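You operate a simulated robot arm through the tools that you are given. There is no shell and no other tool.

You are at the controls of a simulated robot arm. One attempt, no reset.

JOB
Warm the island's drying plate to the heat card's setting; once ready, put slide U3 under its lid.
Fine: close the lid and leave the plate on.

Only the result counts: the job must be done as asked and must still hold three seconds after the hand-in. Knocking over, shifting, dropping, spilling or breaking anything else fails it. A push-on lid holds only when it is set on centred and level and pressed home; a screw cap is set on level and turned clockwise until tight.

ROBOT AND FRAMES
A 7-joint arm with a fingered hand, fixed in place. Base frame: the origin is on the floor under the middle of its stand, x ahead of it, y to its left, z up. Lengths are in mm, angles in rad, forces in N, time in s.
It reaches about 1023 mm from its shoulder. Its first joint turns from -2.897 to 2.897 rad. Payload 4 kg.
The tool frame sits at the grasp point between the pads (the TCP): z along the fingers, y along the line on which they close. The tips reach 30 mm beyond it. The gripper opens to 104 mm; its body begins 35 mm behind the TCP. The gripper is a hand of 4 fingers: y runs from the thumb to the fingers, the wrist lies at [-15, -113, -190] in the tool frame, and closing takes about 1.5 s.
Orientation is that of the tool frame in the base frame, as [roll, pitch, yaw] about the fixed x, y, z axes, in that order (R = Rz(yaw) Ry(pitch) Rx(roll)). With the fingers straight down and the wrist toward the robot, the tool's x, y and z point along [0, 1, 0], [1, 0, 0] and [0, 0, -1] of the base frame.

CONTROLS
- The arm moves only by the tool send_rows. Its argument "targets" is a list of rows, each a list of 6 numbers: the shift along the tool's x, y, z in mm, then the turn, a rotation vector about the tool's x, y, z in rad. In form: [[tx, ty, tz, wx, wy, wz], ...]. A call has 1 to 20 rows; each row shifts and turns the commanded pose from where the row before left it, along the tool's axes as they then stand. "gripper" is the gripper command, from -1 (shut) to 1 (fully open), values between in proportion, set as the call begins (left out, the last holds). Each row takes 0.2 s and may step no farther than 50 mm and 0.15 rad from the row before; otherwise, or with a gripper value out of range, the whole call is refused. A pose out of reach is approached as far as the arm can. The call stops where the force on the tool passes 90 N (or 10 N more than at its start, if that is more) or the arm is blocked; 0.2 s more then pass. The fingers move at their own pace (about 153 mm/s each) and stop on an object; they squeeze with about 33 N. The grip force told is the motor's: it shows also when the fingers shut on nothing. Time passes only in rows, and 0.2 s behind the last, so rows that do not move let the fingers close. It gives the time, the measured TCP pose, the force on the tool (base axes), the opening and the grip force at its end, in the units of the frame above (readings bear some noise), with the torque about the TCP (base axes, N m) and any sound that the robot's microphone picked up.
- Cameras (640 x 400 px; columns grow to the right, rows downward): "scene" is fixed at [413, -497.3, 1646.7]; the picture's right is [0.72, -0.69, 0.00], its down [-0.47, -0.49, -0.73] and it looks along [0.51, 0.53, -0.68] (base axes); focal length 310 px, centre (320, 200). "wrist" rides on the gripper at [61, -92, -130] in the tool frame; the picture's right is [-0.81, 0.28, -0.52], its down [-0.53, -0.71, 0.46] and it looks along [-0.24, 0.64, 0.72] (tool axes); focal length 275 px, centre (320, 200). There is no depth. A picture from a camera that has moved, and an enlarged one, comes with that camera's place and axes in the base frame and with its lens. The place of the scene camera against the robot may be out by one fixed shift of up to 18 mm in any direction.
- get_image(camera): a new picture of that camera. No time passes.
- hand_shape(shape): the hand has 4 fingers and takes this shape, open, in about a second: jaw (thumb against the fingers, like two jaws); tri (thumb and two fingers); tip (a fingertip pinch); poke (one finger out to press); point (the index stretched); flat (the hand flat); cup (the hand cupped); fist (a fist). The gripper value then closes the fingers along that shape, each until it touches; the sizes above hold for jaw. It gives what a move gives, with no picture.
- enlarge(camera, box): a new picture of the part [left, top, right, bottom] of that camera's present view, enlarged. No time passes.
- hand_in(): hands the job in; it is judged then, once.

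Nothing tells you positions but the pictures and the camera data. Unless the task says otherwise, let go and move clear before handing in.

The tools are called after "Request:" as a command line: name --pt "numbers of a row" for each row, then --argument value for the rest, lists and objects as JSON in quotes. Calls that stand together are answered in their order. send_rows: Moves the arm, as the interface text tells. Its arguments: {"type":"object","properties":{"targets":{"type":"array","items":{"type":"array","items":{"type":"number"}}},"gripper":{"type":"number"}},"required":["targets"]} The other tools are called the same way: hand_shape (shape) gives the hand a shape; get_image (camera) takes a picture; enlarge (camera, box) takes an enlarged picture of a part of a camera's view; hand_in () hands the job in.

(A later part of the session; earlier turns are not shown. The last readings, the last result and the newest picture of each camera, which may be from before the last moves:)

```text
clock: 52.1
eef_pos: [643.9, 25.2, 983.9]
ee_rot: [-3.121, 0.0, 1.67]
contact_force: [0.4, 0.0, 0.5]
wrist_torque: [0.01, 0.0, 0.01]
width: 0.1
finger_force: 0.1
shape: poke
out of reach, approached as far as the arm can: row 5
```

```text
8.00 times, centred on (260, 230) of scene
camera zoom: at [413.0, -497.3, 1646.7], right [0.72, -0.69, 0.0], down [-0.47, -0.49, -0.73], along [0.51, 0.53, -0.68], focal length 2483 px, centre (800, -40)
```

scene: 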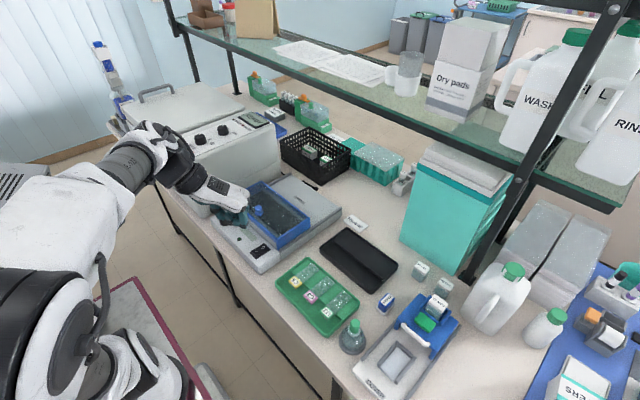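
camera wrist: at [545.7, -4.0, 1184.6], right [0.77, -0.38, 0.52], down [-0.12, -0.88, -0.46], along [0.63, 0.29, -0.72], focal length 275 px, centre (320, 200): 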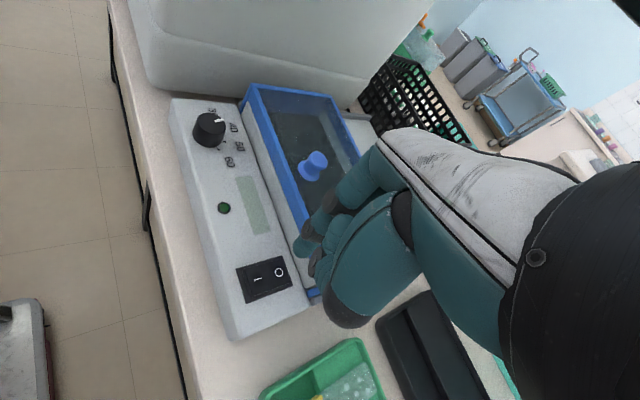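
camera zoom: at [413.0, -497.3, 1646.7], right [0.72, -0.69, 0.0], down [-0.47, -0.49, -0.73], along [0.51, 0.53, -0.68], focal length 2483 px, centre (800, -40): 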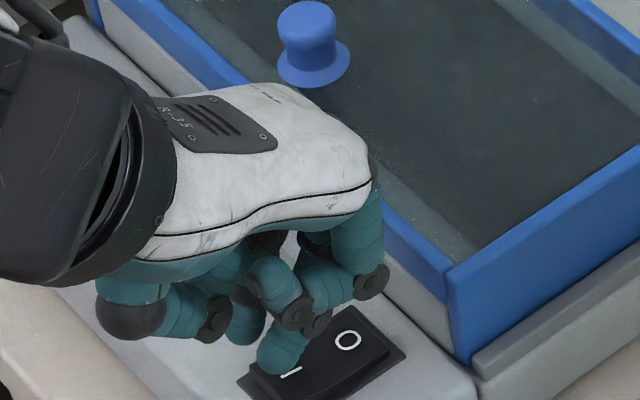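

The arm hits a limit near yaw 1.6, but the extended index is now clearly visible over the I mark. I'll back the yaw off to about 1.87, re-centre, and feel my way down.

Request:
send_rows --pt "0 0 0 0 0 -0.15" --pt "-6.3 -7.7 0 0 0 -0.15" --pt "0 0 0 0 0 0"

Request:
enlarge --camera "wrist" --box '[230, 200, 390, 300]'

Request:
enlarge --camera "scene" --box '[220, 205, 300, 255]'

```text
clock: 52.9
eef_pos: [638.2, 18.9, 984.3]
ee_rot: [-3.123, -0.005, 1.97]
contact_force: [0.1, 0.1, 0.9]
wrist_torque: [0.0, -0.01, 0.03]
width: 0.1
finger_force: 0.0
shape: poke
```

```text
4.00 times, centred on (310, 250) of wrist
camera zoom: at [532.6, 39.2, 1115.7], right [0.58, -0.64, 0.51], down [-0.46, -0.77, -0.44], along [0.67, 0.02, -0.74], focal length 1101 px, centre (360, 0)
```

zoom: 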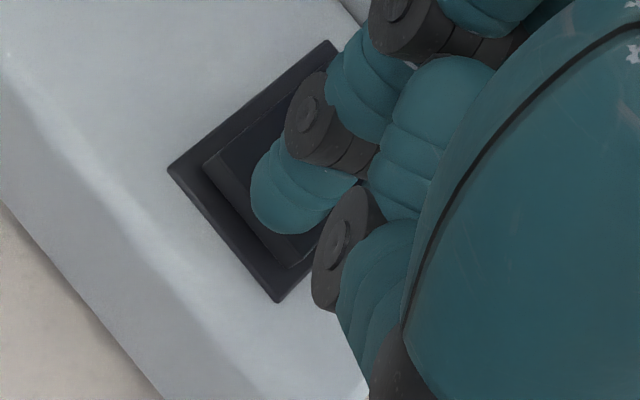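

```text
8.00 times, centred on (260, 230) of scene
camera zoom: at [413.0, -497.3, 1646.7], right [0.72, -0.69, 0.0], down [-0.47, -0.49, -0.73], along [0.51, 0.53, -0.68], focal length 2483 px, centre (800, -40)
```

zoom: 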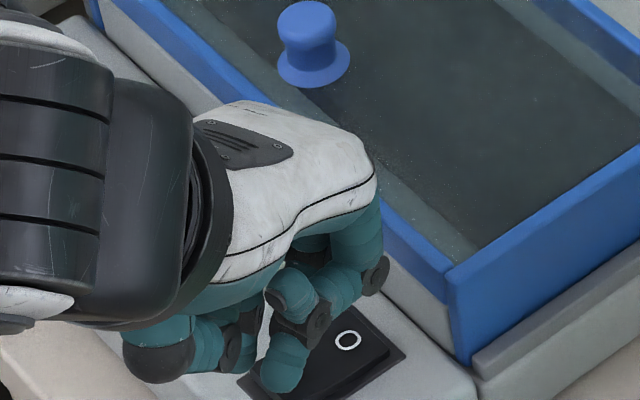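

Request:
send_rows --pt "0 0 3 0 0 0" --pt "0 0 3 0 0 0"

Request:
send_rows --pt "0 0 3 0 0 0" --pt "0 0 3 0 0 0"

Request:
enlarge --camera "wrist" --box '[230, 200, 390, 300]'

Request:
enlarge --camera "scene" --box '[220, 205, 300, 255]'

```text
clock: 53.5
eef_pos: [638.3, 18.5, 976.7]
ee_rot: [-3.118, -0.005, 1.968]
contact_force: [0.2, 0.2, 0.4]
wrist_torque: [-0.02, -0.02, 0.0]
width: 0.0
finger_force: 0.0
shape: poke
```

```text
clock: 54.1
eef_pos: [640.5, 19.1, 973.1]
ee_rot: [-3.12, -0.006, 1.969]
contact_force: [0.6, -0.5, -0.5]
wrist_torque: [-0.01, -0.02, 0.02]
width: 0.0
finger_force: 0.1
shape: poke
out of reach, approached as far as the arm can: row 2
```

```text
4.00 times, centred on (310, 250) of wrist
camera zoom: at [535.9, 40.3, 1105.6], right [0.58, -0.64, 0.51], down [-0.46, -0.77, -0.44], along [0.67, 0.02, -0.74], focal length 1101 px, centre (360, 0)
```

zoom: 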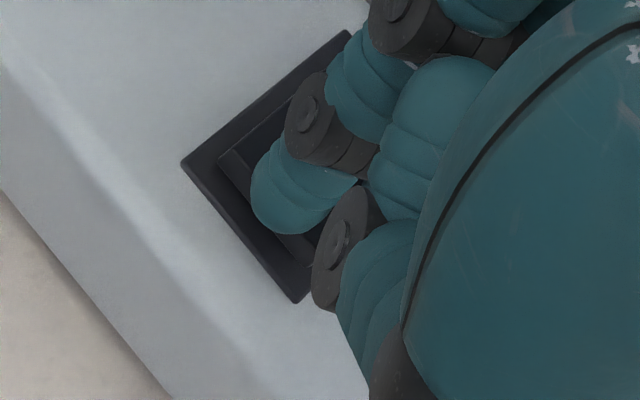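

```text
8.00 times, centred on (260, 230) of scene
camera zoom: at [413.0, -497.3, 1646.7], right [0.72, -0.69, 0.0], down [-0.47, -0.49, -0.73], along [0.51, 0.53, -0.68], focal length 2483 px, centre (800, -40)
```

zoom: 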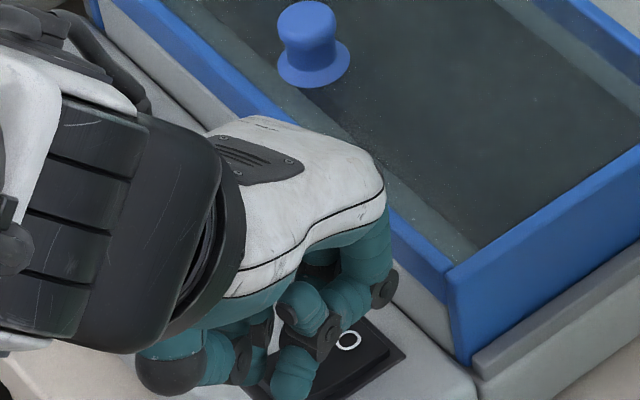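

Now both views reconcile: the poke tip is two fingers side by side at x≈±8, reaching about 32 mm past the TCP. Earlier presses simply missed the rocker's end. I'll go back to yaw 2.36 (well within reach) with TCP over [651, 27] so both land on the I half.

Request:
send_rows --pt "0 0 -25 0 0 0" --pt "0 0 0 0 0 -0.13" --pt "0 0 0 0 0 -0.13" --pt "0 0 0 0 0 -0.13" --pt "-1.8 13.1 0 0 0 0" --pt "0 0 15 0 0 0" --pt "0 0 0 0 0 0"

Request:
enlarge --camera "wrist" --box '[230, 200, 390, 300]'

Request:
enlarge --camera "scene" --box '[220, 205, 300, 255]'

```text
clock: 55.7
eef_pos: [650.3, 26.9, 983.2]
ee_rot: [-3.127, -0.012, 2.357]
contact_force: [0.2, 0.4, 0.8]
wrist_torque: [-0.01, 0.0, 0.01]
width: 0.2
finger_force: 0.1
shape: poke
```

```text
4.00 times, centred on (310, 250) of wrist
camera zoom: at [546.5, 5.3, 1115.1], right [0.78, -0.38, 0.5], down [-0.14, -0.88, -0.45], along [0.61, 0.28, -0.74], focal length 1101 px, centre (360, 0)
```

zoom: 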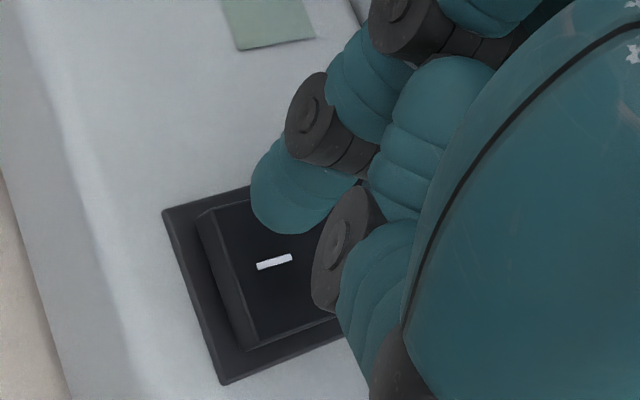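

```text
8.00 times, centred on (260, 230) of scene
camera zoom: at [413.0, -497.3, 1646.7], right [0.72, -0.69, 0.0], down [-0.47, -0.49, -0.73], along [0.51, 0.53, -0.68], focal length 2483 px, centre (800, -40)
```

zoom: 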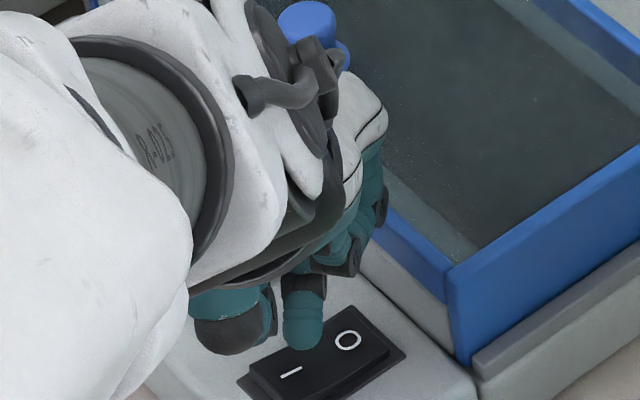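

Request:
send_rows --pt "0 0 5 0 0 0" --pt "0 0 5 0 0 0" --pt "0 0 4 0 0 0"

Request:
send_rows --pt "0 0 3 0 0 0" --pt "0 0 3 0 0 0"

Request:
enlarge --camera "scene" --box '[220, 205, 300, 255]'

Request:
enlarge --camera "wrist" --box '[230, 200, 390, 300]'

```text
clock: 56.5
eef_pos: [650.1, 26.4, 968.5]
ee_rot: [-3.124, -0.014, 2.357]
contact_force: [-0.2, 0.2, 0.5]
wrist_torque: [-0.02, -0.02, 0.0]
width: 0.0
finger_force: 0.1
shape: poke
```

```text
clock: 57.1
eef_pos: [651.1, 28.3, 962.8]
ee_rot: [-3.125, -0.014, 2.358]
contact_force: [0.2, 1.1, 5.6]
wrist_torque: [-0.03, 0.0, 0.02]
width: 0.0
finger_force: 0.2
shape: poke
```

```text
8.00 times, centred on (260, 230) of scene
camera zoom: at [413.0, -497.3, 1646.7], right [0.72, -0.69, 0.0], down [-0.47, -0.49, -0.73], along [0.51, 0.53, -0.68], focal length 2483 px, centre (800, -40)
```

zoom: 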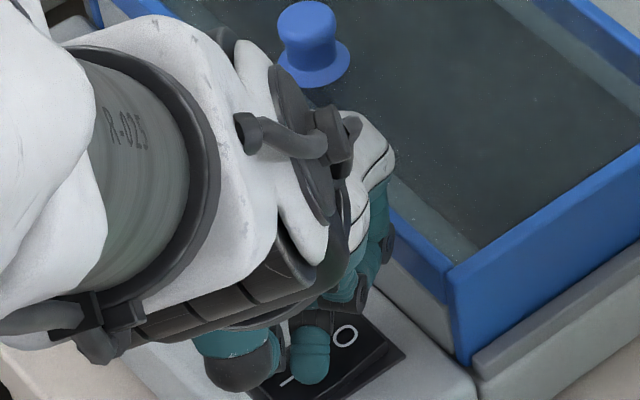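

```text
4.00 times, centred on (310, 250) of wrist
camera zoom: at [546.5, 5.5, 1095.5], right [0.78, -0.38, 0.5], down [-0.14, -0.88, -0.45], along [0.61, 0.28, -0.74], focal length 1101 px, centre (360, 0)
```

zoom: 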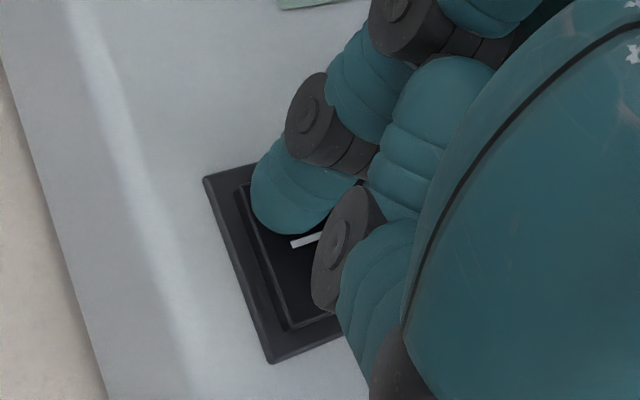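

Contact with a light force, and the I end looks pushed down already. One small further press, then lift and check.

Request:
send_rows --pt "0 0 2 0 0 0" --pt "0 0 2 0 0 0"

Request:
send_rows --pt "0 0 -20 0 0 0" --pt "0 0 -40 0 0 0" --pt "0 -40 -20 0 0 0" --pt "0 -40 0 0 0 0"

Request:
get_image --camera "wrist"

Request:
enlarge --camera "scene" --box '[210, 190, 306, 250]'

```text
clock: 57.7
eef_pos: [652.7, 28.6, 961.0]
ee_rot: [-3.132, -0.011, 2.358]
contact_force: [5.4, 7.2, 48.0]
wrist_torque: [-0.02, -0.29, 0.12]
width: 0.3
finger_force: 0.1
shape: poke
```

```text
clock: 58.7
eef_pos: [596.4, -29.6, 1039.5]
ee_rot: [-3.125, -0.011, 2.36]
contact_force: [0.5, -0.1, -0.5]
wrist_torque: [-0.02, 0.02, 0.0]
width: 0.1
finger_force: 0.0
shape: poke
```

```text
taken
camera wrist: at [491.7, -51.3, 1173.2], right [0.78, -0.38, 0.5], down [-0.13, -0.88, -0.45], along [0.61, 0.28, -0.74], focal length 275 px, centre (320, 200)
```

wrist: 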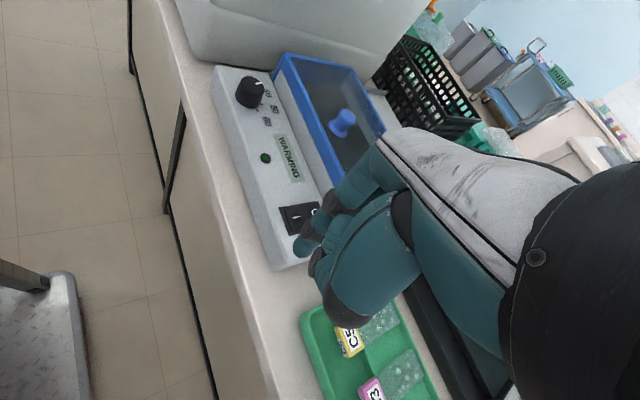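

```text
6.67 times, centred on (258, 220) of scene
camera zoom: at [413.0, -497.3, 1646.7], right [0.72, -0.69, 0.0], down [-0.47, -0.49, -0.73], along [0.51, 0.53, -0.68], focal length 2069 px, centre (733, 67)
```

zoom: 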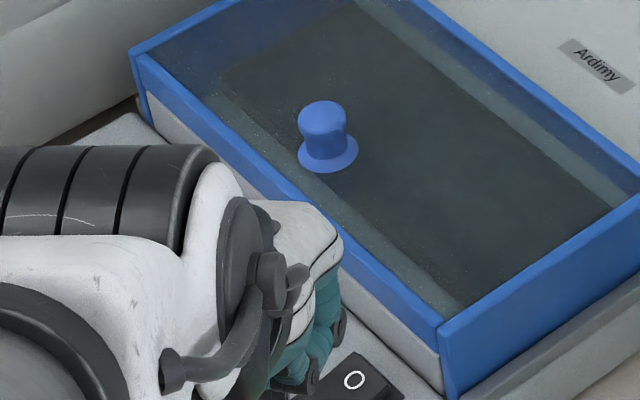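

The plate is on: the display reads "WARMING". I'll zoom in on it and the dial.

Request:
enlarge --camera "wrist" --box '[200, 60, 340, 240]'

Request:
enlarge --camera "wrist" --box '[220, 60, 300, 140]'

Request:
enlarge --camera "wrist" --box '[250, 120, 330, 200]'

```text
2.22 times, centred on (270, 150) of wrist
camera zoom: at [491.7, -51.3, 1173.2], right [0.78, -0.38, 0.5], down [-0.13, -0.88, -0.45], along [0.61, 0.28, -0.74], focal length 612 px, centre (431, 311)
```

zoom: 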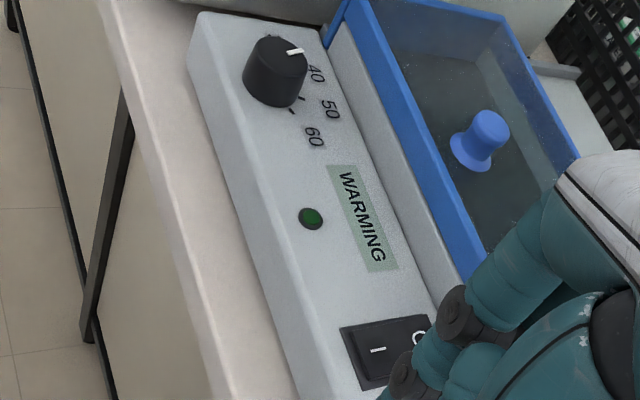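

```text
5.00 times, centred on (260, 100) of wrist
camera zoom: at [491.7, -51.3, 1173.2], right [0.78, -0.38, 0.5], down [-0.13, -0.88, -0.45], along [0.61, 0.28, -0.74], focal length 1376 px, centre (620, 700)
```

zoom: 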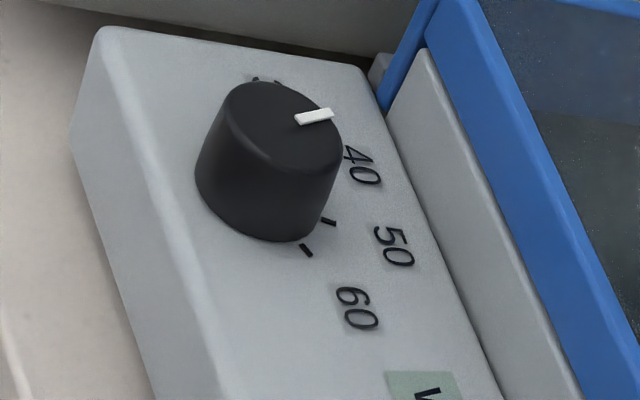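

```text
5.00 times, centred on (290, 160) of wrist
camera zoom: at [491.7, -51.3, 1173.2], right [0.78, -0.38, 0.5], down [-0.13, -0.88, -0.45], along [0.61, 0.28, -0.74], focal length 1376 px, centre (470, 400)
```

zoom: 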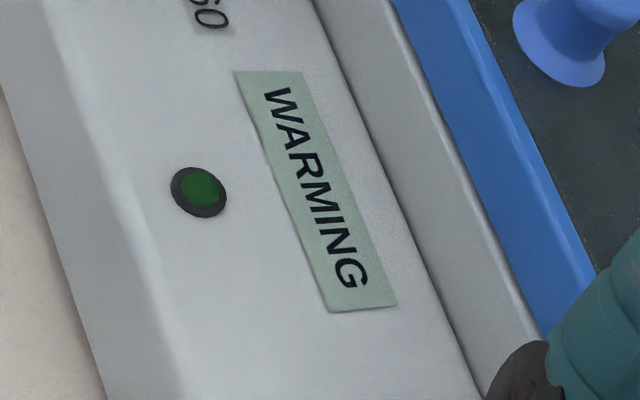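

The display reads WARMING and the dial pointer measures about 21°, on 40. While it warms I'll go over the slide tray, test the yaw needed for U3, and take close views.

Request:
hand_shape --shape "tip"

Request:
send_rows --pt "0 0 -8 -0.0166 -0.011 -0.13" --pt "0 0 -8 0 0 -0.13" --pt "0 0 -8 0 0 -0.13" --pt "0 0 -8 0 0 -0.13" --pt "0 0 -8 0 0 -0.13" --pt "0 0 0 0 0 -0.13" --pt "-18.7 -39.1 0 0 0 0" --pt "-18.7 -39.1 0 0 0 0" --pt "-18.7 -39.1 0 0 0 0" --pt "-18.7 -39.1 0 0 0 0" --pt "-18.7 -39.1 0 0 0 0" --pt "0 0 0 0 0 0"

Request:
get_image --camera "wrist"

Request:
get_image --camera "scene"

```text
clock: 59.6
eef_pos: [596.4, -31.2, 1041.4]
ee_rot: [-3.126, -0.012, 2.357]
contact_force: [0.1, -0.3, -0.2]
wrist_torque: [0.01, -0.01, 0.01]
width: 104.0
finger_force: 0.1
shape: tip
```

```text
clock: 62.2
eef_pos: [687.9, -226.5, 1077.7]
ee_rot: [3.138, -0.002, 3.139]
contact_force: [-0.5, 0.1, -0.3]
wrist_torque: [0.02, 0.0, 0.01]
width: 104.0
finger_force: 0.0
shape: tip
```

```text
taken
camera wrist: at [627.6, -317.8, 1208.6], right [0.81, 0.27, 0.52], down [0.53, -0.71, -0.46], along [0.24, 0.65, -0.72], focal length 275 px, centre (320, 200)
```

wrist: 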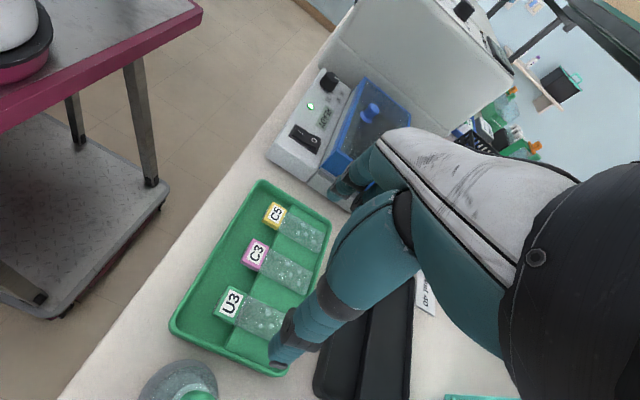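

```text
taken
```

scene: 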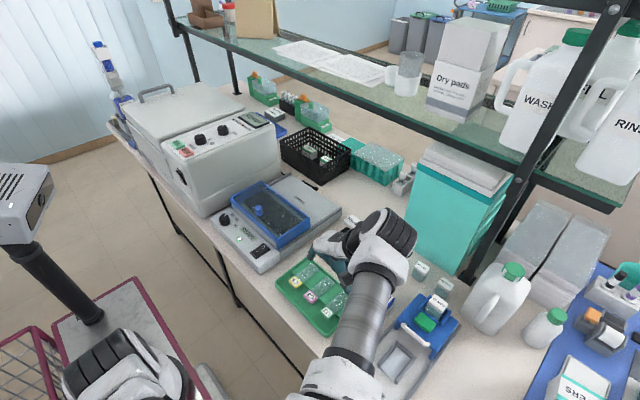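

Request:
enlarge --camera "wrist" --box '[270, 60, 400, 190]'

Request:
enlarge --camera "wrist" --box '[160, 260, 320, 380]'

Request:
enlarge --camera "scene" --box '[270, 240, 366, 300]'

Request:
enlarge --camera "scene" --box '[200, 175, 344, 265]'

```text
3.08 times, centred on (335, 125) of wrist
camera zoom: at [627.6, -317.8, 1208.6], right [0.81, 0.27, 0.52], down [0.53, -0.71, -0.46], along [0.24, 0.65, -0.72], focal length 847 px, centre (274, 431)
```

zoom: 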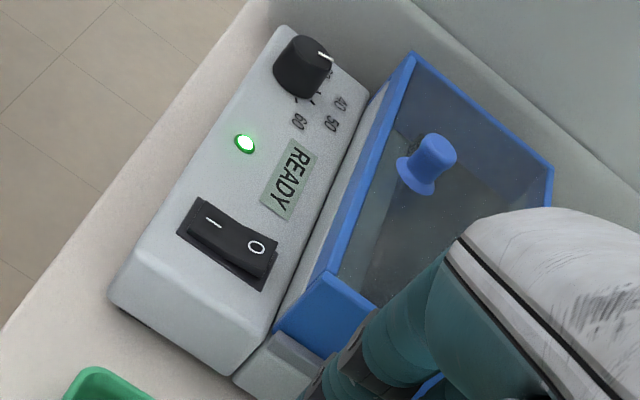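

```text
3.33 times, centred on (240, 320) of wrist
camera zoom: at [627.6, -317.8, 1208.6], right [0.81, 0.27, 0.52], down [0.53, -0.71, -0.46], along [0.24, 0.65, -0.72], focal length 918 px, centre (587, -200)
```

zoom: 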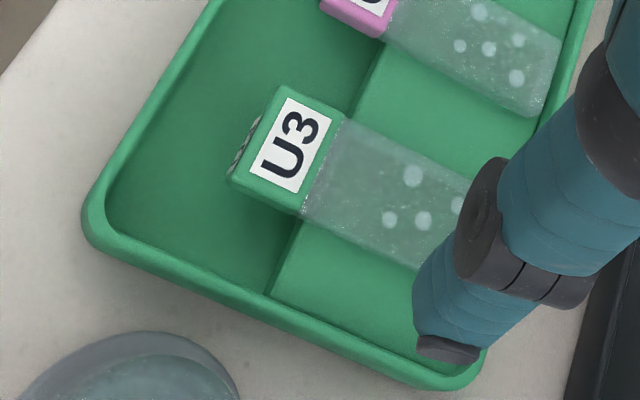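

```text
6.67 times, centred on (318, 270) of scene
camera zoom: at [413.0, -497.3, 1646.7], right [0.72, -0.69, 0.0], down [-0.47, -0.49, -0.73], along [0.51, 0.53, -0.68], focal length 2069 px, centre (333, -267)
```

zoom: 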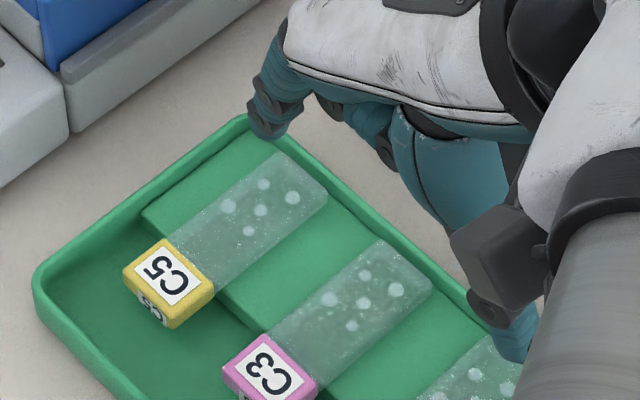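

```text
4.44 times, centred on (272, 220) of scene
camera zoom: at [413.0, -497.3, 1646.7], right [0.72, -0.69, 0.0], down [-0.47, -0.49, -0.73], along [0.51, 0.53, -0.68], focal length 1379 px, centre (533, 111)
```

zoom: 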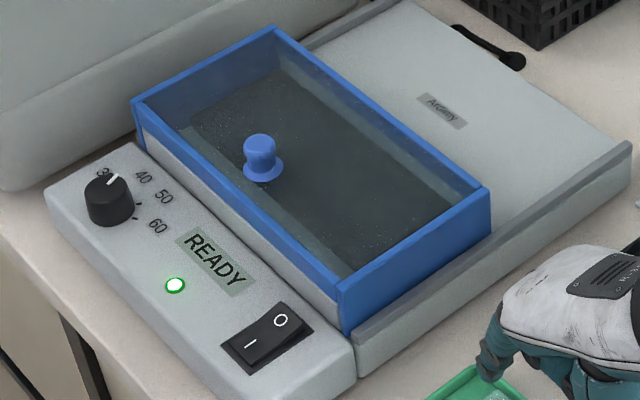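

The display now reads READY with the lamp lit. Next I open the lid by its knob, at about [736, 120], top at z≈985. Moving above it now.

Request:
send_rows --pt "-6 43.3 0 0 0 0" --pt "-6 43.3 0 0 0 0" --pt "-6 43.3 0 0 0 0" --pt "-6 43.3 0 0 0 0" --pt "-6 43.3 0 0 0 0" --pt "-6 43.3 0 0 0 0" --pt "-6 43.3 0 0 0 0" --pt "-6 43.3 0 0 0 0" --pt "0 0 0 0 0 0.13" --pt "0 0 0 0 0 0.13" --pt "0 0 0 0 0 0.13" --pt "0 0 0 0 0 0.13" --pt "0 0 0 0 0 0.13" --pt "0 0 0 0 0 0.13" --pt "0 0 20 0 0 0" --pt "0 0 0 0 0 0" --gripper 0.2

Request:
get_image --camera "wrist"

Request:
enlarge --camera "wrist" --box '[210, 200, 370, 320]'

Request:
enlarge --camera "scene" --box '[210, 160, 322, 230]'

```text
clock: 65.6
eef_pos: [738.1, 118.7, 1061.3]
ee_rot: [3.14, -0.004, 2.359]
contact_force: [-0.1, 0.0, 0.8]
wrist_torque: [0.0, 0.0, -0.01]
width: 62.6
finger_force: 0.0
shape: tip
```

```text
taken
camera wrist: at [630.6, 98.7, 1190.7], right [0.77, -0.38, 0.52], down [-0.13, -0.88, -0.46], along [0.63, 0.29, -0.72], focal length 275 px, centre (320, 200)
```

wrist: 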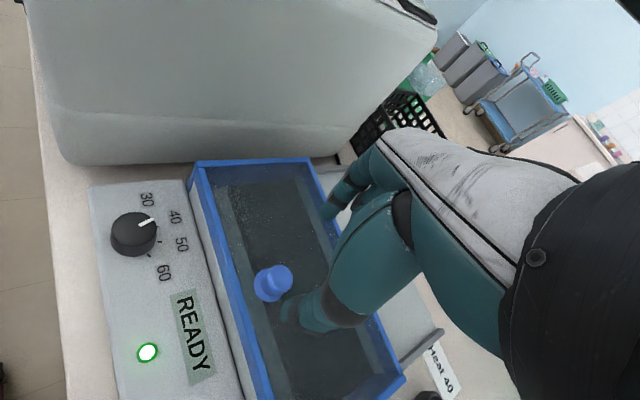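

```text
3.33 times, centred on (290, 260) of wrist
camera zoom: at [630.6, 98.7, 1190.7], right [0.77, -0.38, 0.52], down [-0.13, -0.88, -0.46], along [0.63, 0.29, -0.72], focal length 918 px, centre (420, 0)
```

zoom: 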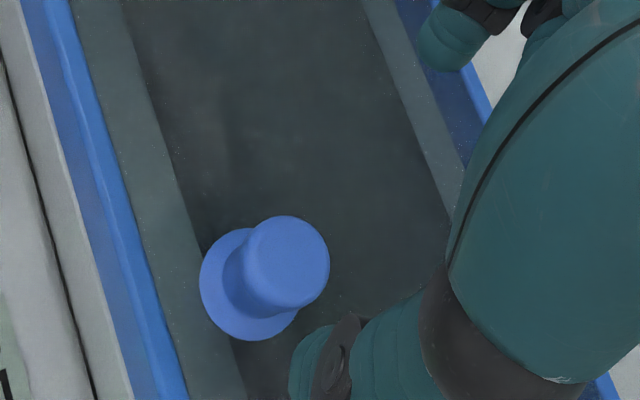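

```text
5.71 times, centred on (266, 195) of scene
camera zoom: at [413.0, -497.3, 1646.7], right [0.72, -0.69, 0.0], down [-0.47, -0.49, -0.73], along [0.51, 0.53, -0.68], focal length 1773 px, centre (629, 229)
```

zoom: 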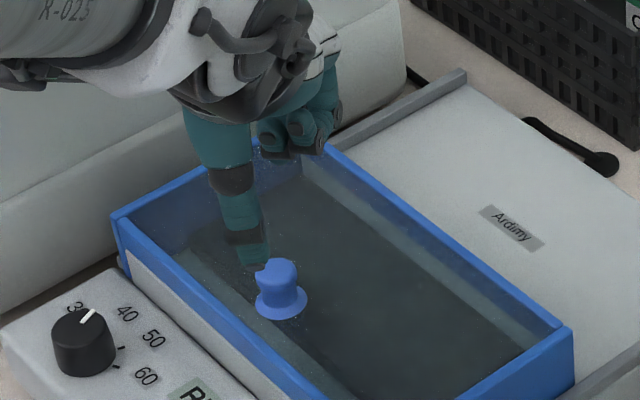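

The knob is at [736, 118.6], cap top at z≈985, flange at z≈961. Descending around it and gripping.

Request:
send_rows --pt "1.3 -1.3 25 0 0 0" --pt "0 0 25 0 0 0" --pt "0 0 18 0 0 0" --pt "0 0 0 0 0 0"

Request:
send_rows --pt "0 0 0 0 0 0" --pt "0 0 0 0 0 0" --pt "0 0 0 0 0 0" --pt "0 0 0 0 0 0" --pt "0 0 0 0 0 0" --pt "0 0 0 0 0 0" --pt "0 0 0 0 0 0" --gripper -1

Request:
enlarge --camera "wrist" --box '[210, 180, 370, 300]'

Request:
enlarge --camera "scene" --box '[210, 160, 322, 230]'

```text
clock: 66.6
eef_pos: [741.1, 124.1, 1000.1]
ee_rot: [3.12, 0.007, 2.357]
contact_force: [-1.3, 0.8, 26.3]
wrist_torque: [-0.86, 1.06, -0.04]
width: 64.6
finger_force: 0.2
shape: tip
stopped in row 4: the force on the tool passed its limit at 95 N (the readings are from after the stop); the commanded pose is now the measured one
```

```text
clock: 68.2
eef_pos: [739.4, 123.9, 998.9]
ee_rot: [3.121, 0.009, 2.355]
contact_force: [4.3, 8.5, 40.5]
wrist_torque: [0.33, 0.01, -0.08]
width: 19.5
finger_force: 33.3
shape: tip
```

```text
3.33 times, centred on (290, 240) of wrist
camera zoom: at [630.9, 101.7, 1127.6], right [0.76, -0.38, 0.53], down [-0.12, -0.88, -0.47], along [0.64, 0.29, -0.71], focal length 918 px, centre (420, 67)
```

zoom: 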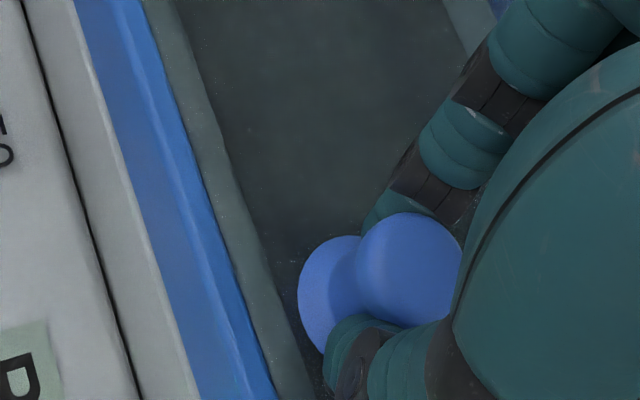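

```text
5.71 times, centred on (266, 195) of scene
camera zoom: at [413.0, -497.3, 1646.7], right [0.72, -0.69, 0.0], down [-0.47, -0.49, -0.73], along [0.51, 0.53, -0.68], focal length 1773 px, centre (629, 229)
```

zoom: 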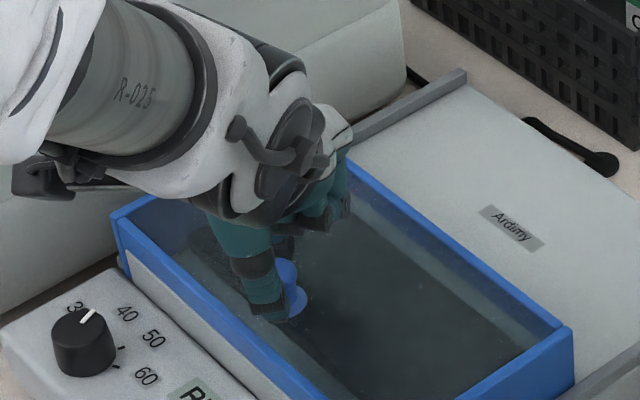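

The curled fingers touched the knob cap at z≈1000, but the thumb and index now hold the knob. I'll ease up a little to relieve the downward push before sliding.

Request:
send_rows --pt "0 0 -1.5 0 0 0" --pt "0 0 -1.5 0 0 0" --pt "0 0 0 0 0 0"

Request:
enlarge --camera "scene" --box '[210, 160, 322, 230]'

```text
clock: 69.0
eef_pos: [739.3, 124.4, 1000.3]
ee_rot: [3.127, 0.002, 2.357]
contact_force: [3.4, 6.7, 12.4]
wrist_torque: [0.24, -0.12, 0.0]
width: 18.3
finger_force: 32.7
shape: tip
```

```text
5.71 times, centred on (266, 195) of scene
camera zoom: at [413.0, -497.3, 1646.7], right [0.72, -0.69, 0.0], down [-0.47, -0.49, -0.73], along [0.51, 0.53, -0.68], focal length 1773 px, centre (629, 229)
```

zoom: 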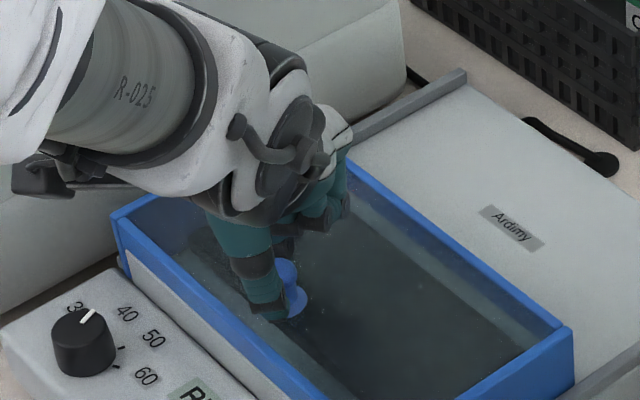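

Request:
send_rows --pt "-2.8 2.8 0 0 0 0" --pt "-3.5 3.5 0 0 0 0" --pt "-3.5 3.5 0 0 0 0" --pt "-3.5 3.5 0 0 0 0" --pt "0 0 0 0 0 0"

Request:
enlarge --camera "scene" --box '[210, 160, 322, 230]'

Request:
enlarge --camera "wrist" --box '[130, 160, 370, 320]'

```text
clock: 70.2
eef_pos: [759.8, 122.8, 1001.2]
ee_rot: [3.126, 0.005, 2.357]
contact_force: [-1.6, 3.1, 2.5]
wrist_torque: [0.16, -0.05, -0.03]
width: 17.9
finger_force: 33.0
shape: tip
```

```text
5.71 times, centred on (266, 195) of scene
camera zoom: at [413.0, -497.3, 1646.7], right [0.72, -0.69, 0.0], down [-0.47, -0.49, -0.73], along [0.51, 0.53, -0.68], focal length 1773 px, centre (629, 229)
```

zoom: 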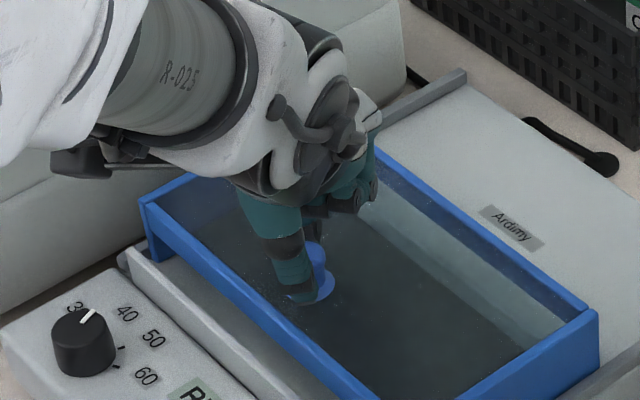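

```text
2.50 times, centred on (250, 240) of wrist
camera zoom: at [649.7, 101.2, 1129.3], right [0.76, -0.38, 0.53], down [-0.12, -0.88, -0.46], along [0.64, 0.29, -0.71], focal length 688 px, centre (495, 100)
```

zoom: 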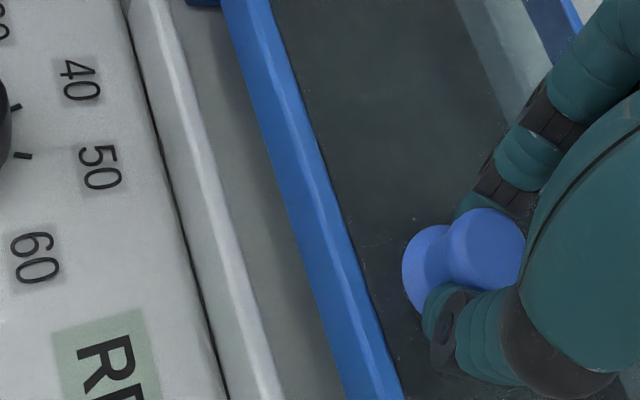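

The lid slides smoothly in its rails toward +x. Continuing to open it.

Request:
send_rows --pt "-5.66 5.65 0 0 0 0" --pt "-5.66 5.65 0 0 0 0" --pt "-5.66 5.65 0 0 0 0" --pt "-5.66 5.65 0 0 0 0" --pt "-5.66 5.65 0 0 0 0" --pt "-5.66 5.65 0 0 0 0" --pt "-5.66 5.65 0 0 0 0" --pt "-5.66 5.65 0 0 0 0" --pt "-5.66 5.65 0 0 0 0" --pt "-5.66 5.65 0 0 0 0" --pt "0 0 0 0 0 0"

Request:
enlarge --camera "scene" --box '[200, 150, 360, 250]'

Request:
get_image --camera "wrist"

```text
clock: 72.6
eef_pos: [839.1, 123.5, 1002.2]
ee_rot: [3.127, 0.005, 2.356]
contact_force: [-0.6, 2.8, -11.0]
wrist_torque: [0.15, -0.15, -0.05]
width: 17.2
finger_force: 32.7
shape: tip
```

```text
4.00 times, centred on (280, 200) of scene
camera zoom: at [413.0, -497.3, 1646.7], right [0.72, -0.69, 0.0], down [-0.47, -0.49, -0.73], along [0.51, 0.53, -0.68], focal length 1241 px, centre (480, 200)
```

zoom: 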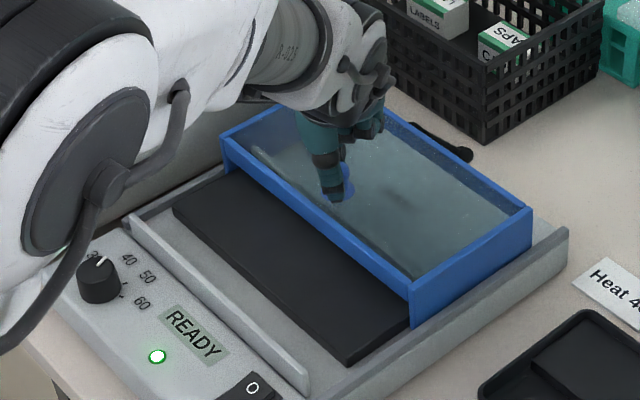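

```text
taken
camera wrist: at [730.9, 101.3, 1130.3], right [0.76, -0.38, 0.53], down [-0.12, -0.88, -0.46], along [0.64, 0.29, -0.71], focal length 275 px, centre (320, 200)
```

wrist: 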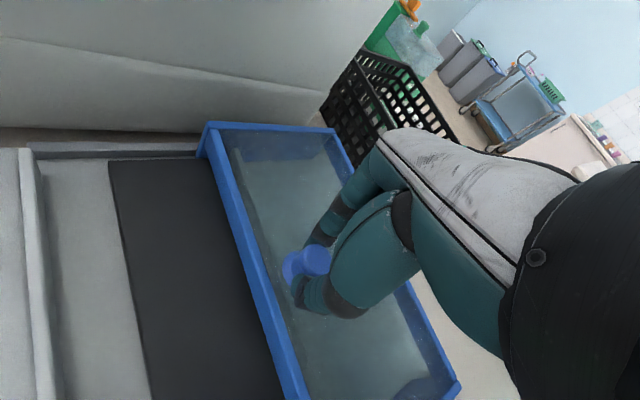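

Request:
send_rows --pt "-2.83 2.83 0 0 0 0" --pt "-2.83 2.83 0 0 0 0" --pt "-2.83 2.83 0 0 0 0" --pt "-2.83 2.83 0 0 0 0" --pt "0 0 0 0 0 0"

Request:
enlarge --camera "scene" --box '[200, 150, 360, 250]'

```text
clock: 73.8
eef_pos: [856.2, 123.3, 1003.5]
ee_rot: [3.126, 0.002, 2.354]
contact_force: [-1.7, 2.0, -13.6]
wrist_torque: [0.2, -0.17, -0.06]
width: 17.3
finger_force: 33.3
shape: tip
```

```text
4.00 times, centred on (280, 200) of scene
camera zoom: at [413.0, -497.3, 1646.7], right [0.72, -0.69, 0.0], down [-0.47, -0.49, -0.73], along [0.51, 0.53, -0.68], focal length 1241 px, centre (480, 200)
```

zoom: 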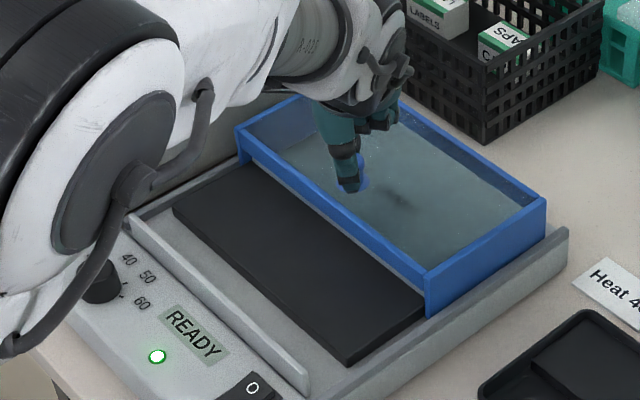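

The lid is open about 117 mm, showing a raised dark plate with a recess in front for the label end, the same layout as the tray. I'll relieve the slight upward pull, release the knob and rise.

Request:
send_rows --pt "0 0 1 0 0 0" --pt "0 0 1 0 0 0" --pt "0 0 0 0 0 0"

Request:
send_rows --pt "0 0 0 0 0 0" --pt "0 0 0 0 0 0" --pt "0 0 0 0 0 0" --pt "0 0 0 0 0 0" --gripper 0.2

Request:
send_rows --pt "0 0 -10 0 0 0" --pt "0 0 -25 0 0 0" --pt "0 0 -35 0 0 0"

Request:
enlarge --camera "scene" --box '[200, 150, 360, 250]'

Request:
get_image --camera "wrist"

```text
clock: 74.6
eef_pos: [856.2, 123.8, 1001.5]
ee_rot: [3.124, 0.005, 2.357]
contact_force: [0.7, 1.2, -1.4]
wrist_torque: [0.07, -0.07, 0.0]
width: 16.9
finger_force: 33.1
shape: tip
```

```text
clock: 75.6
eef_pos: [854.8, 124.1, 1001.8]
ee_rot: [3.124, 0.004, 2.355]
contact_force: [0.7, 0.2, 1.2]
wrist_torque: [-0.02, -0.02, 0.0]
width: 61.2
finger_force: 0.0
shape: tip
```

```text
clock: 76.4
eef_pos: [855.0, 124.4, 1071.4]
ee_rot: [3.124, 0.005, 2.357]
contact_force: [0.2, -0.5, 0.1]
wrist_torque: [0.01, 0.04, 0.02]
width: 62.2
finger_force: 0.0
shape: tip
```

```text
4.00 times, centred on (280, 200) of scene
camera zoom: at [413.0, -497.3, 1646.7], right [0.72, -0.69, 0.0], down [-0.47, -0.49, -0.73], along [0.51, 0.53, -0.68], focal length 1241 px, centre (480, 200)
```

zoom: 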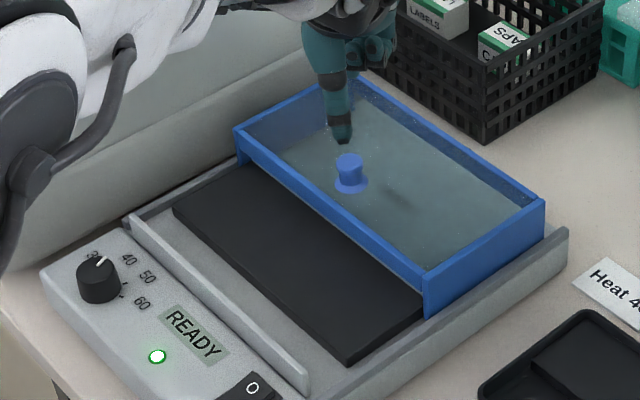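

```text
taken
camera wrist: at [744.9, 100.4, 1199.2], right [0.76, -0.38, 0.53], down [-0.12, -0.88, -0.46], along [0.64, 0.29, -0.71], focal length 275 px, centre (320, 200)
```

wrist: 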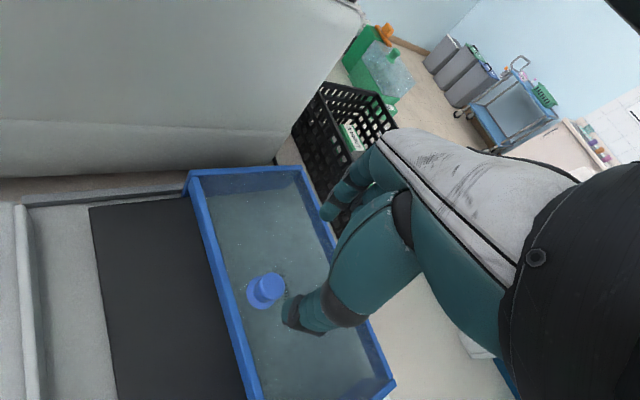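

The lid stays open and READY holds. I'll level the small tilt and go above U3 in the tray with yaw π, so the fingers close across the slide's width.

Request:
send_rows --pt "0 0 0 0.0177 0.005 -0.13" --pt "0 0 0 0 0 -0.131" --pt "0 0 0 0 0 -0.131" --pt "0 0 0 0 0 -0.131" --pt "0 0 0 0 0 -0.131" --pt "0 0 0 0 0 -0.131" --pt "19.2 -39.4 0 0 0 0" --pt "19.2 -39.4 0 0 0 0" --pt "19.2 -39.4 0 0 0 0" --pt "19.2 -39.4 0 0 0 0" --pt "19.2 -39.4 0 0 0 0" --pt "19.2 -39.4 0 0 0 0" --pt "19.2 -39.4 0 0 0 0" --pt "19.2 -39.4 0 0 0 0" --pt "19.2 -39.4 0 0 0 0" --pt "0 0 40 0 0 0" --pt "0 0 0 0 0 0" --gripper 0

Request:
get_image --camera "wrist"

Request:
get_image --camera "scene"

```text
clock: 80.0
eef_pos: [681.5, -231.9, 1030.6]
ee_rot: [-3.14, 0.0, -3.141]
contact_force: [0.4, -0.5, 0.4]
wrist_torque: [-0.01, 0.01, -0.02]
width: 52.1
finger_force: 0.0
shape: tip
```

```text
taken
camera wrist: at [620.5, -323.7, 1160.4], right [0.81, 0.28, 0.52], down [0.53, -0.71, -0.45], along [0.24, 0.64, -0.73], focal length 275 px, centre (320, 200)
```

wrist: 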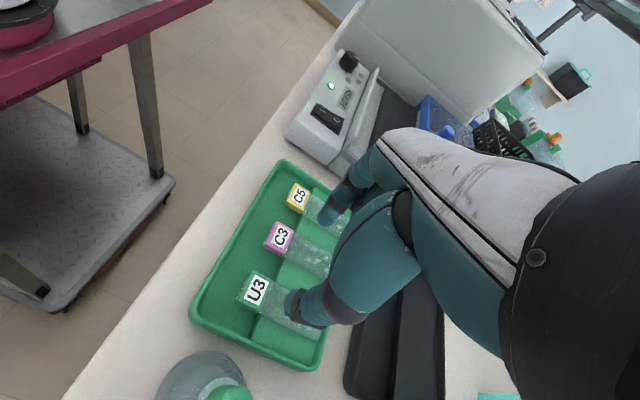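

```text
taken
```

scene: 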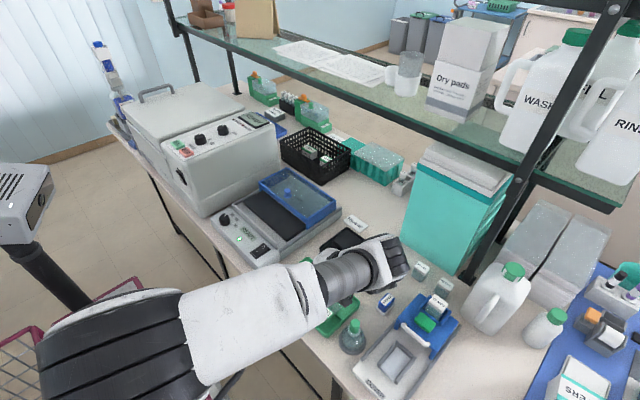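

Request:
enlarge --camera "wrist" --box '[180, 240, 340, 380]'

Request:
enlarge --camera "wrist" --box '[310, 40, 430, 150]'

Request:
enlarge --camera "scene" --box '[300, 280, 396, 360]'

```text
2.86 times, centred on (260, 310) of wrist
camera zoom: at [620.5, -323.7, 1160.4], right [0.81, 0.28, 0.52], down [0.53, -0.71, -0.45], along [0.24, 0.64, -0.73], focal length 786 px, centre (491, -114)
```

zoom: 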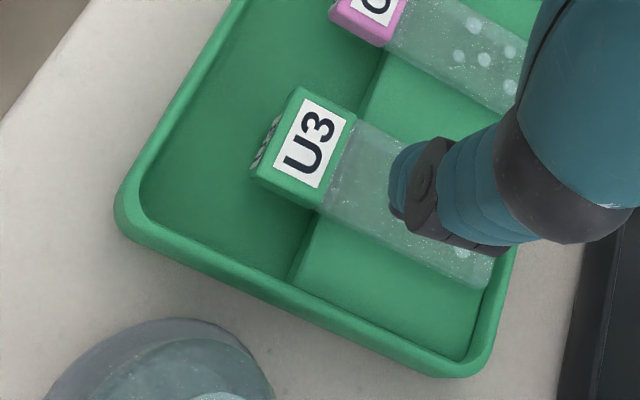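

```text
3.64 times, centred on (370, 95) of wrist
camera zoom: at [620.5, -323.7, 1160.4], right [0.81, 0.28, 0.52], down [0.53, -0.71, -0.45], along [0.24, 0.64, -0.73], focal length 1001 px, centre (138, 582)
```

zoom: 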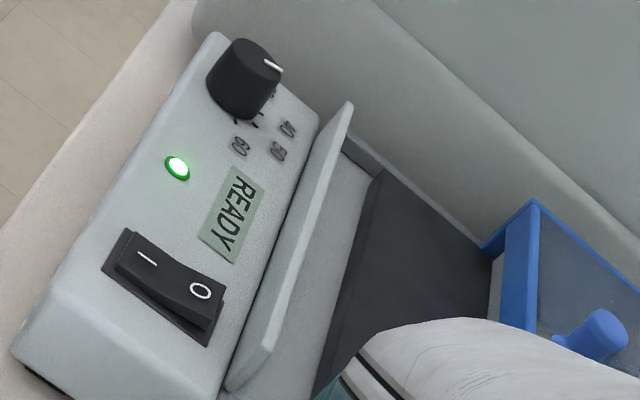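

```text
5.00 times, centred on (348, 320) of scene
camera zoom: at [413.0, -497.3, 1646.7], right [0.72, -0.69, 0.0], down [-0.47, -0.49, -0.73], along [0.51, 0.53, -0.68], focal length 1552 px, centre (180, -400)
```

zoom: 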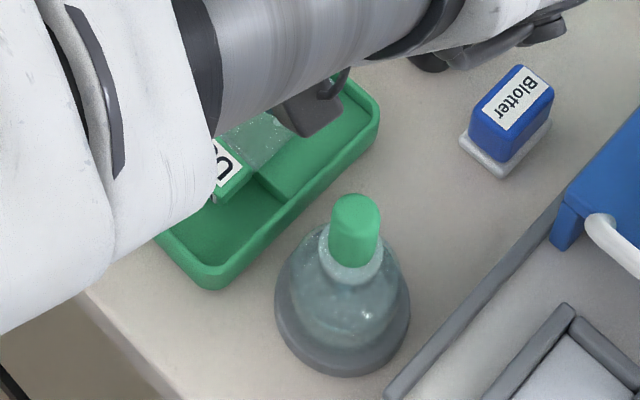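

U3's label is at about [681.5, −231.5], top at z≈900, with little room beside the tray rim. I'll narrow the opening to about 36 mm and come down partway to refine.

Request:
send_rows --pt "-3 0 20 0 0 0" --pt "0 0 25 0 0 0" --pt "0 0 20 0 0 0" --pt "0 0 0 0 0 0" --gripper -0.3

Request:
get_image --camera "wrist"

Request:
enlarge --camera "wrist" --box '[210, 210, 370, 330]'

Request:
enlarge --camera "scene" --box '[270, 250, 398, 330]'

```text
clock: 81.0
eef_pos: [683.6, -231.6, 965.5]
ee_rot: [-3.141, 0.0, -3.141]
contact_force: [-0.3, 0.6, 0.5]
wrist_torque: [0.02, 0.0, -0.01]
width: 37.4
finger_force: 0.0
shape: tip
```

```text
taken
camera wrist: at [623.3, -323.5, 1096.2], right [0.81, 0.28, 0.52], down [0.53, -0.71, -0.45], along [0.24, 0.64, -0.73], focal length 275 px, centre (320, 200)
```

wrist: 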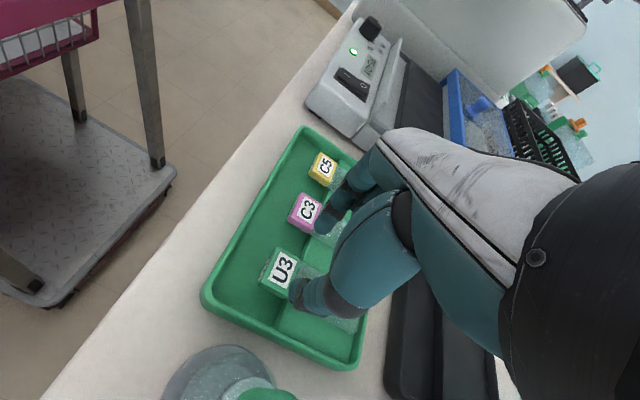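

```text
3.33 times, centred on (290, 270) of wrist
camera zoom: at [623.3, -323.5, 1096.2], right [0.81, 0.28, 0.52], down [0.53, -0.71, -0.45], along [0.24, 0.64, -0.73], focal length 918 px, centre (420, -33)
```

zoom: 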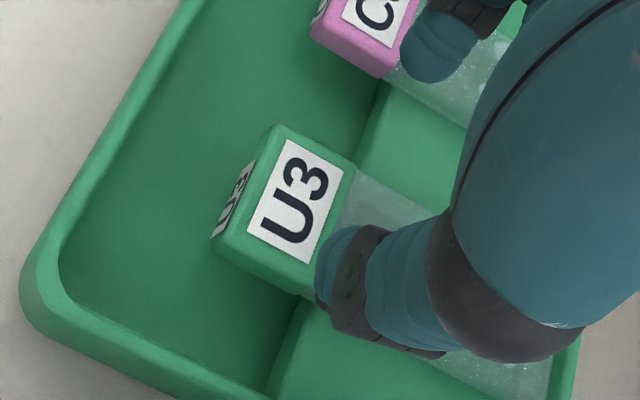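

```text
5.00 times, centred on (334, 290) of scene
camera zoom: at [413.0, -497.3, 1646.7], right [0.72, -0.69, 0.0], down [-0.47, -0.49, -0.73], along [0.51, 0.53, -0.68], focal length 1552 px, centre (250, -250)
```

zoom: 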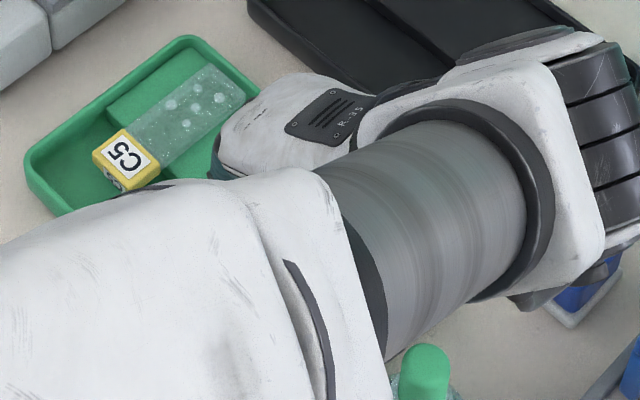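

U3's label centre comes out at [681, −231.8], top at z≈900. Descending around it, leaving a little clearance above for the curled fingers.

Request:
send_rows --pt "2 0 18 0 0 0" --pt "0 0 14 0 0 0" --pt "0 0 8 0 0 0" --pt "0 0 4 0 0 0"

Request:
enlarge --camera "wrist" --box '[210, 190, 370, 310]'

Request:
enlarge --camera "wrist" --box '[260, 200, 360, 270]'

```text
clock: 82.0
eef_pos: [682.6, -231.7, 920.8]
ee_rot: [-3.141, 0.001, -3.141]
contact_force: [0.0, -0.3, 0.0]
wrist_torque: [-0.01, -0.01, -0.03]
width: 37.3
finger_force: 0.1
shape: tip
```

```text
3.33 times, centred on (290, 250) of wrist
camera zoom: at [622.0, -323.5, 1052.6], right [0.81, 0.28, 0.52], down [0.53, -0.71, -0.45], along [0.24, 0.64, -0.73], focal length 918 px, centre (420, 33)
```

zoom: 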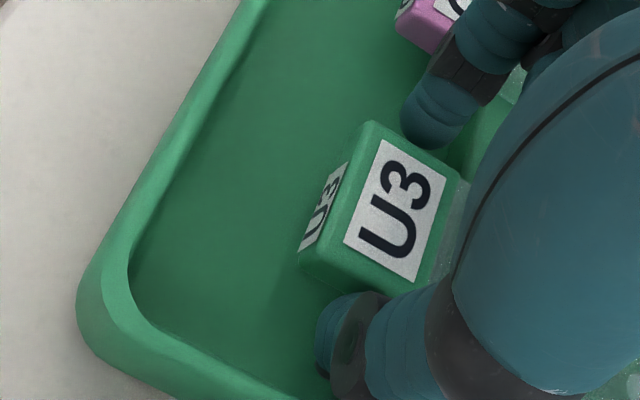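

```text
5.71 times, centred on (310, 235) of wrist
camera zoom: at [622.0, -323.5, 1052.6], right [0.81, 0.28, 0.52], down [0.53, -0.71, -0.45], along [0.24, 0.64, -0.73], focal length 1573 px, centre (377, 0)
```

zoom: 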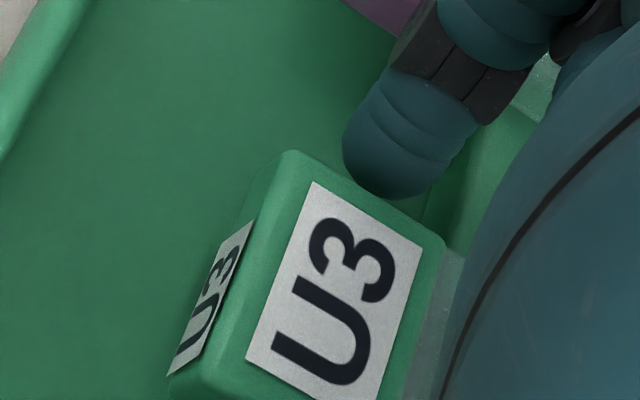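

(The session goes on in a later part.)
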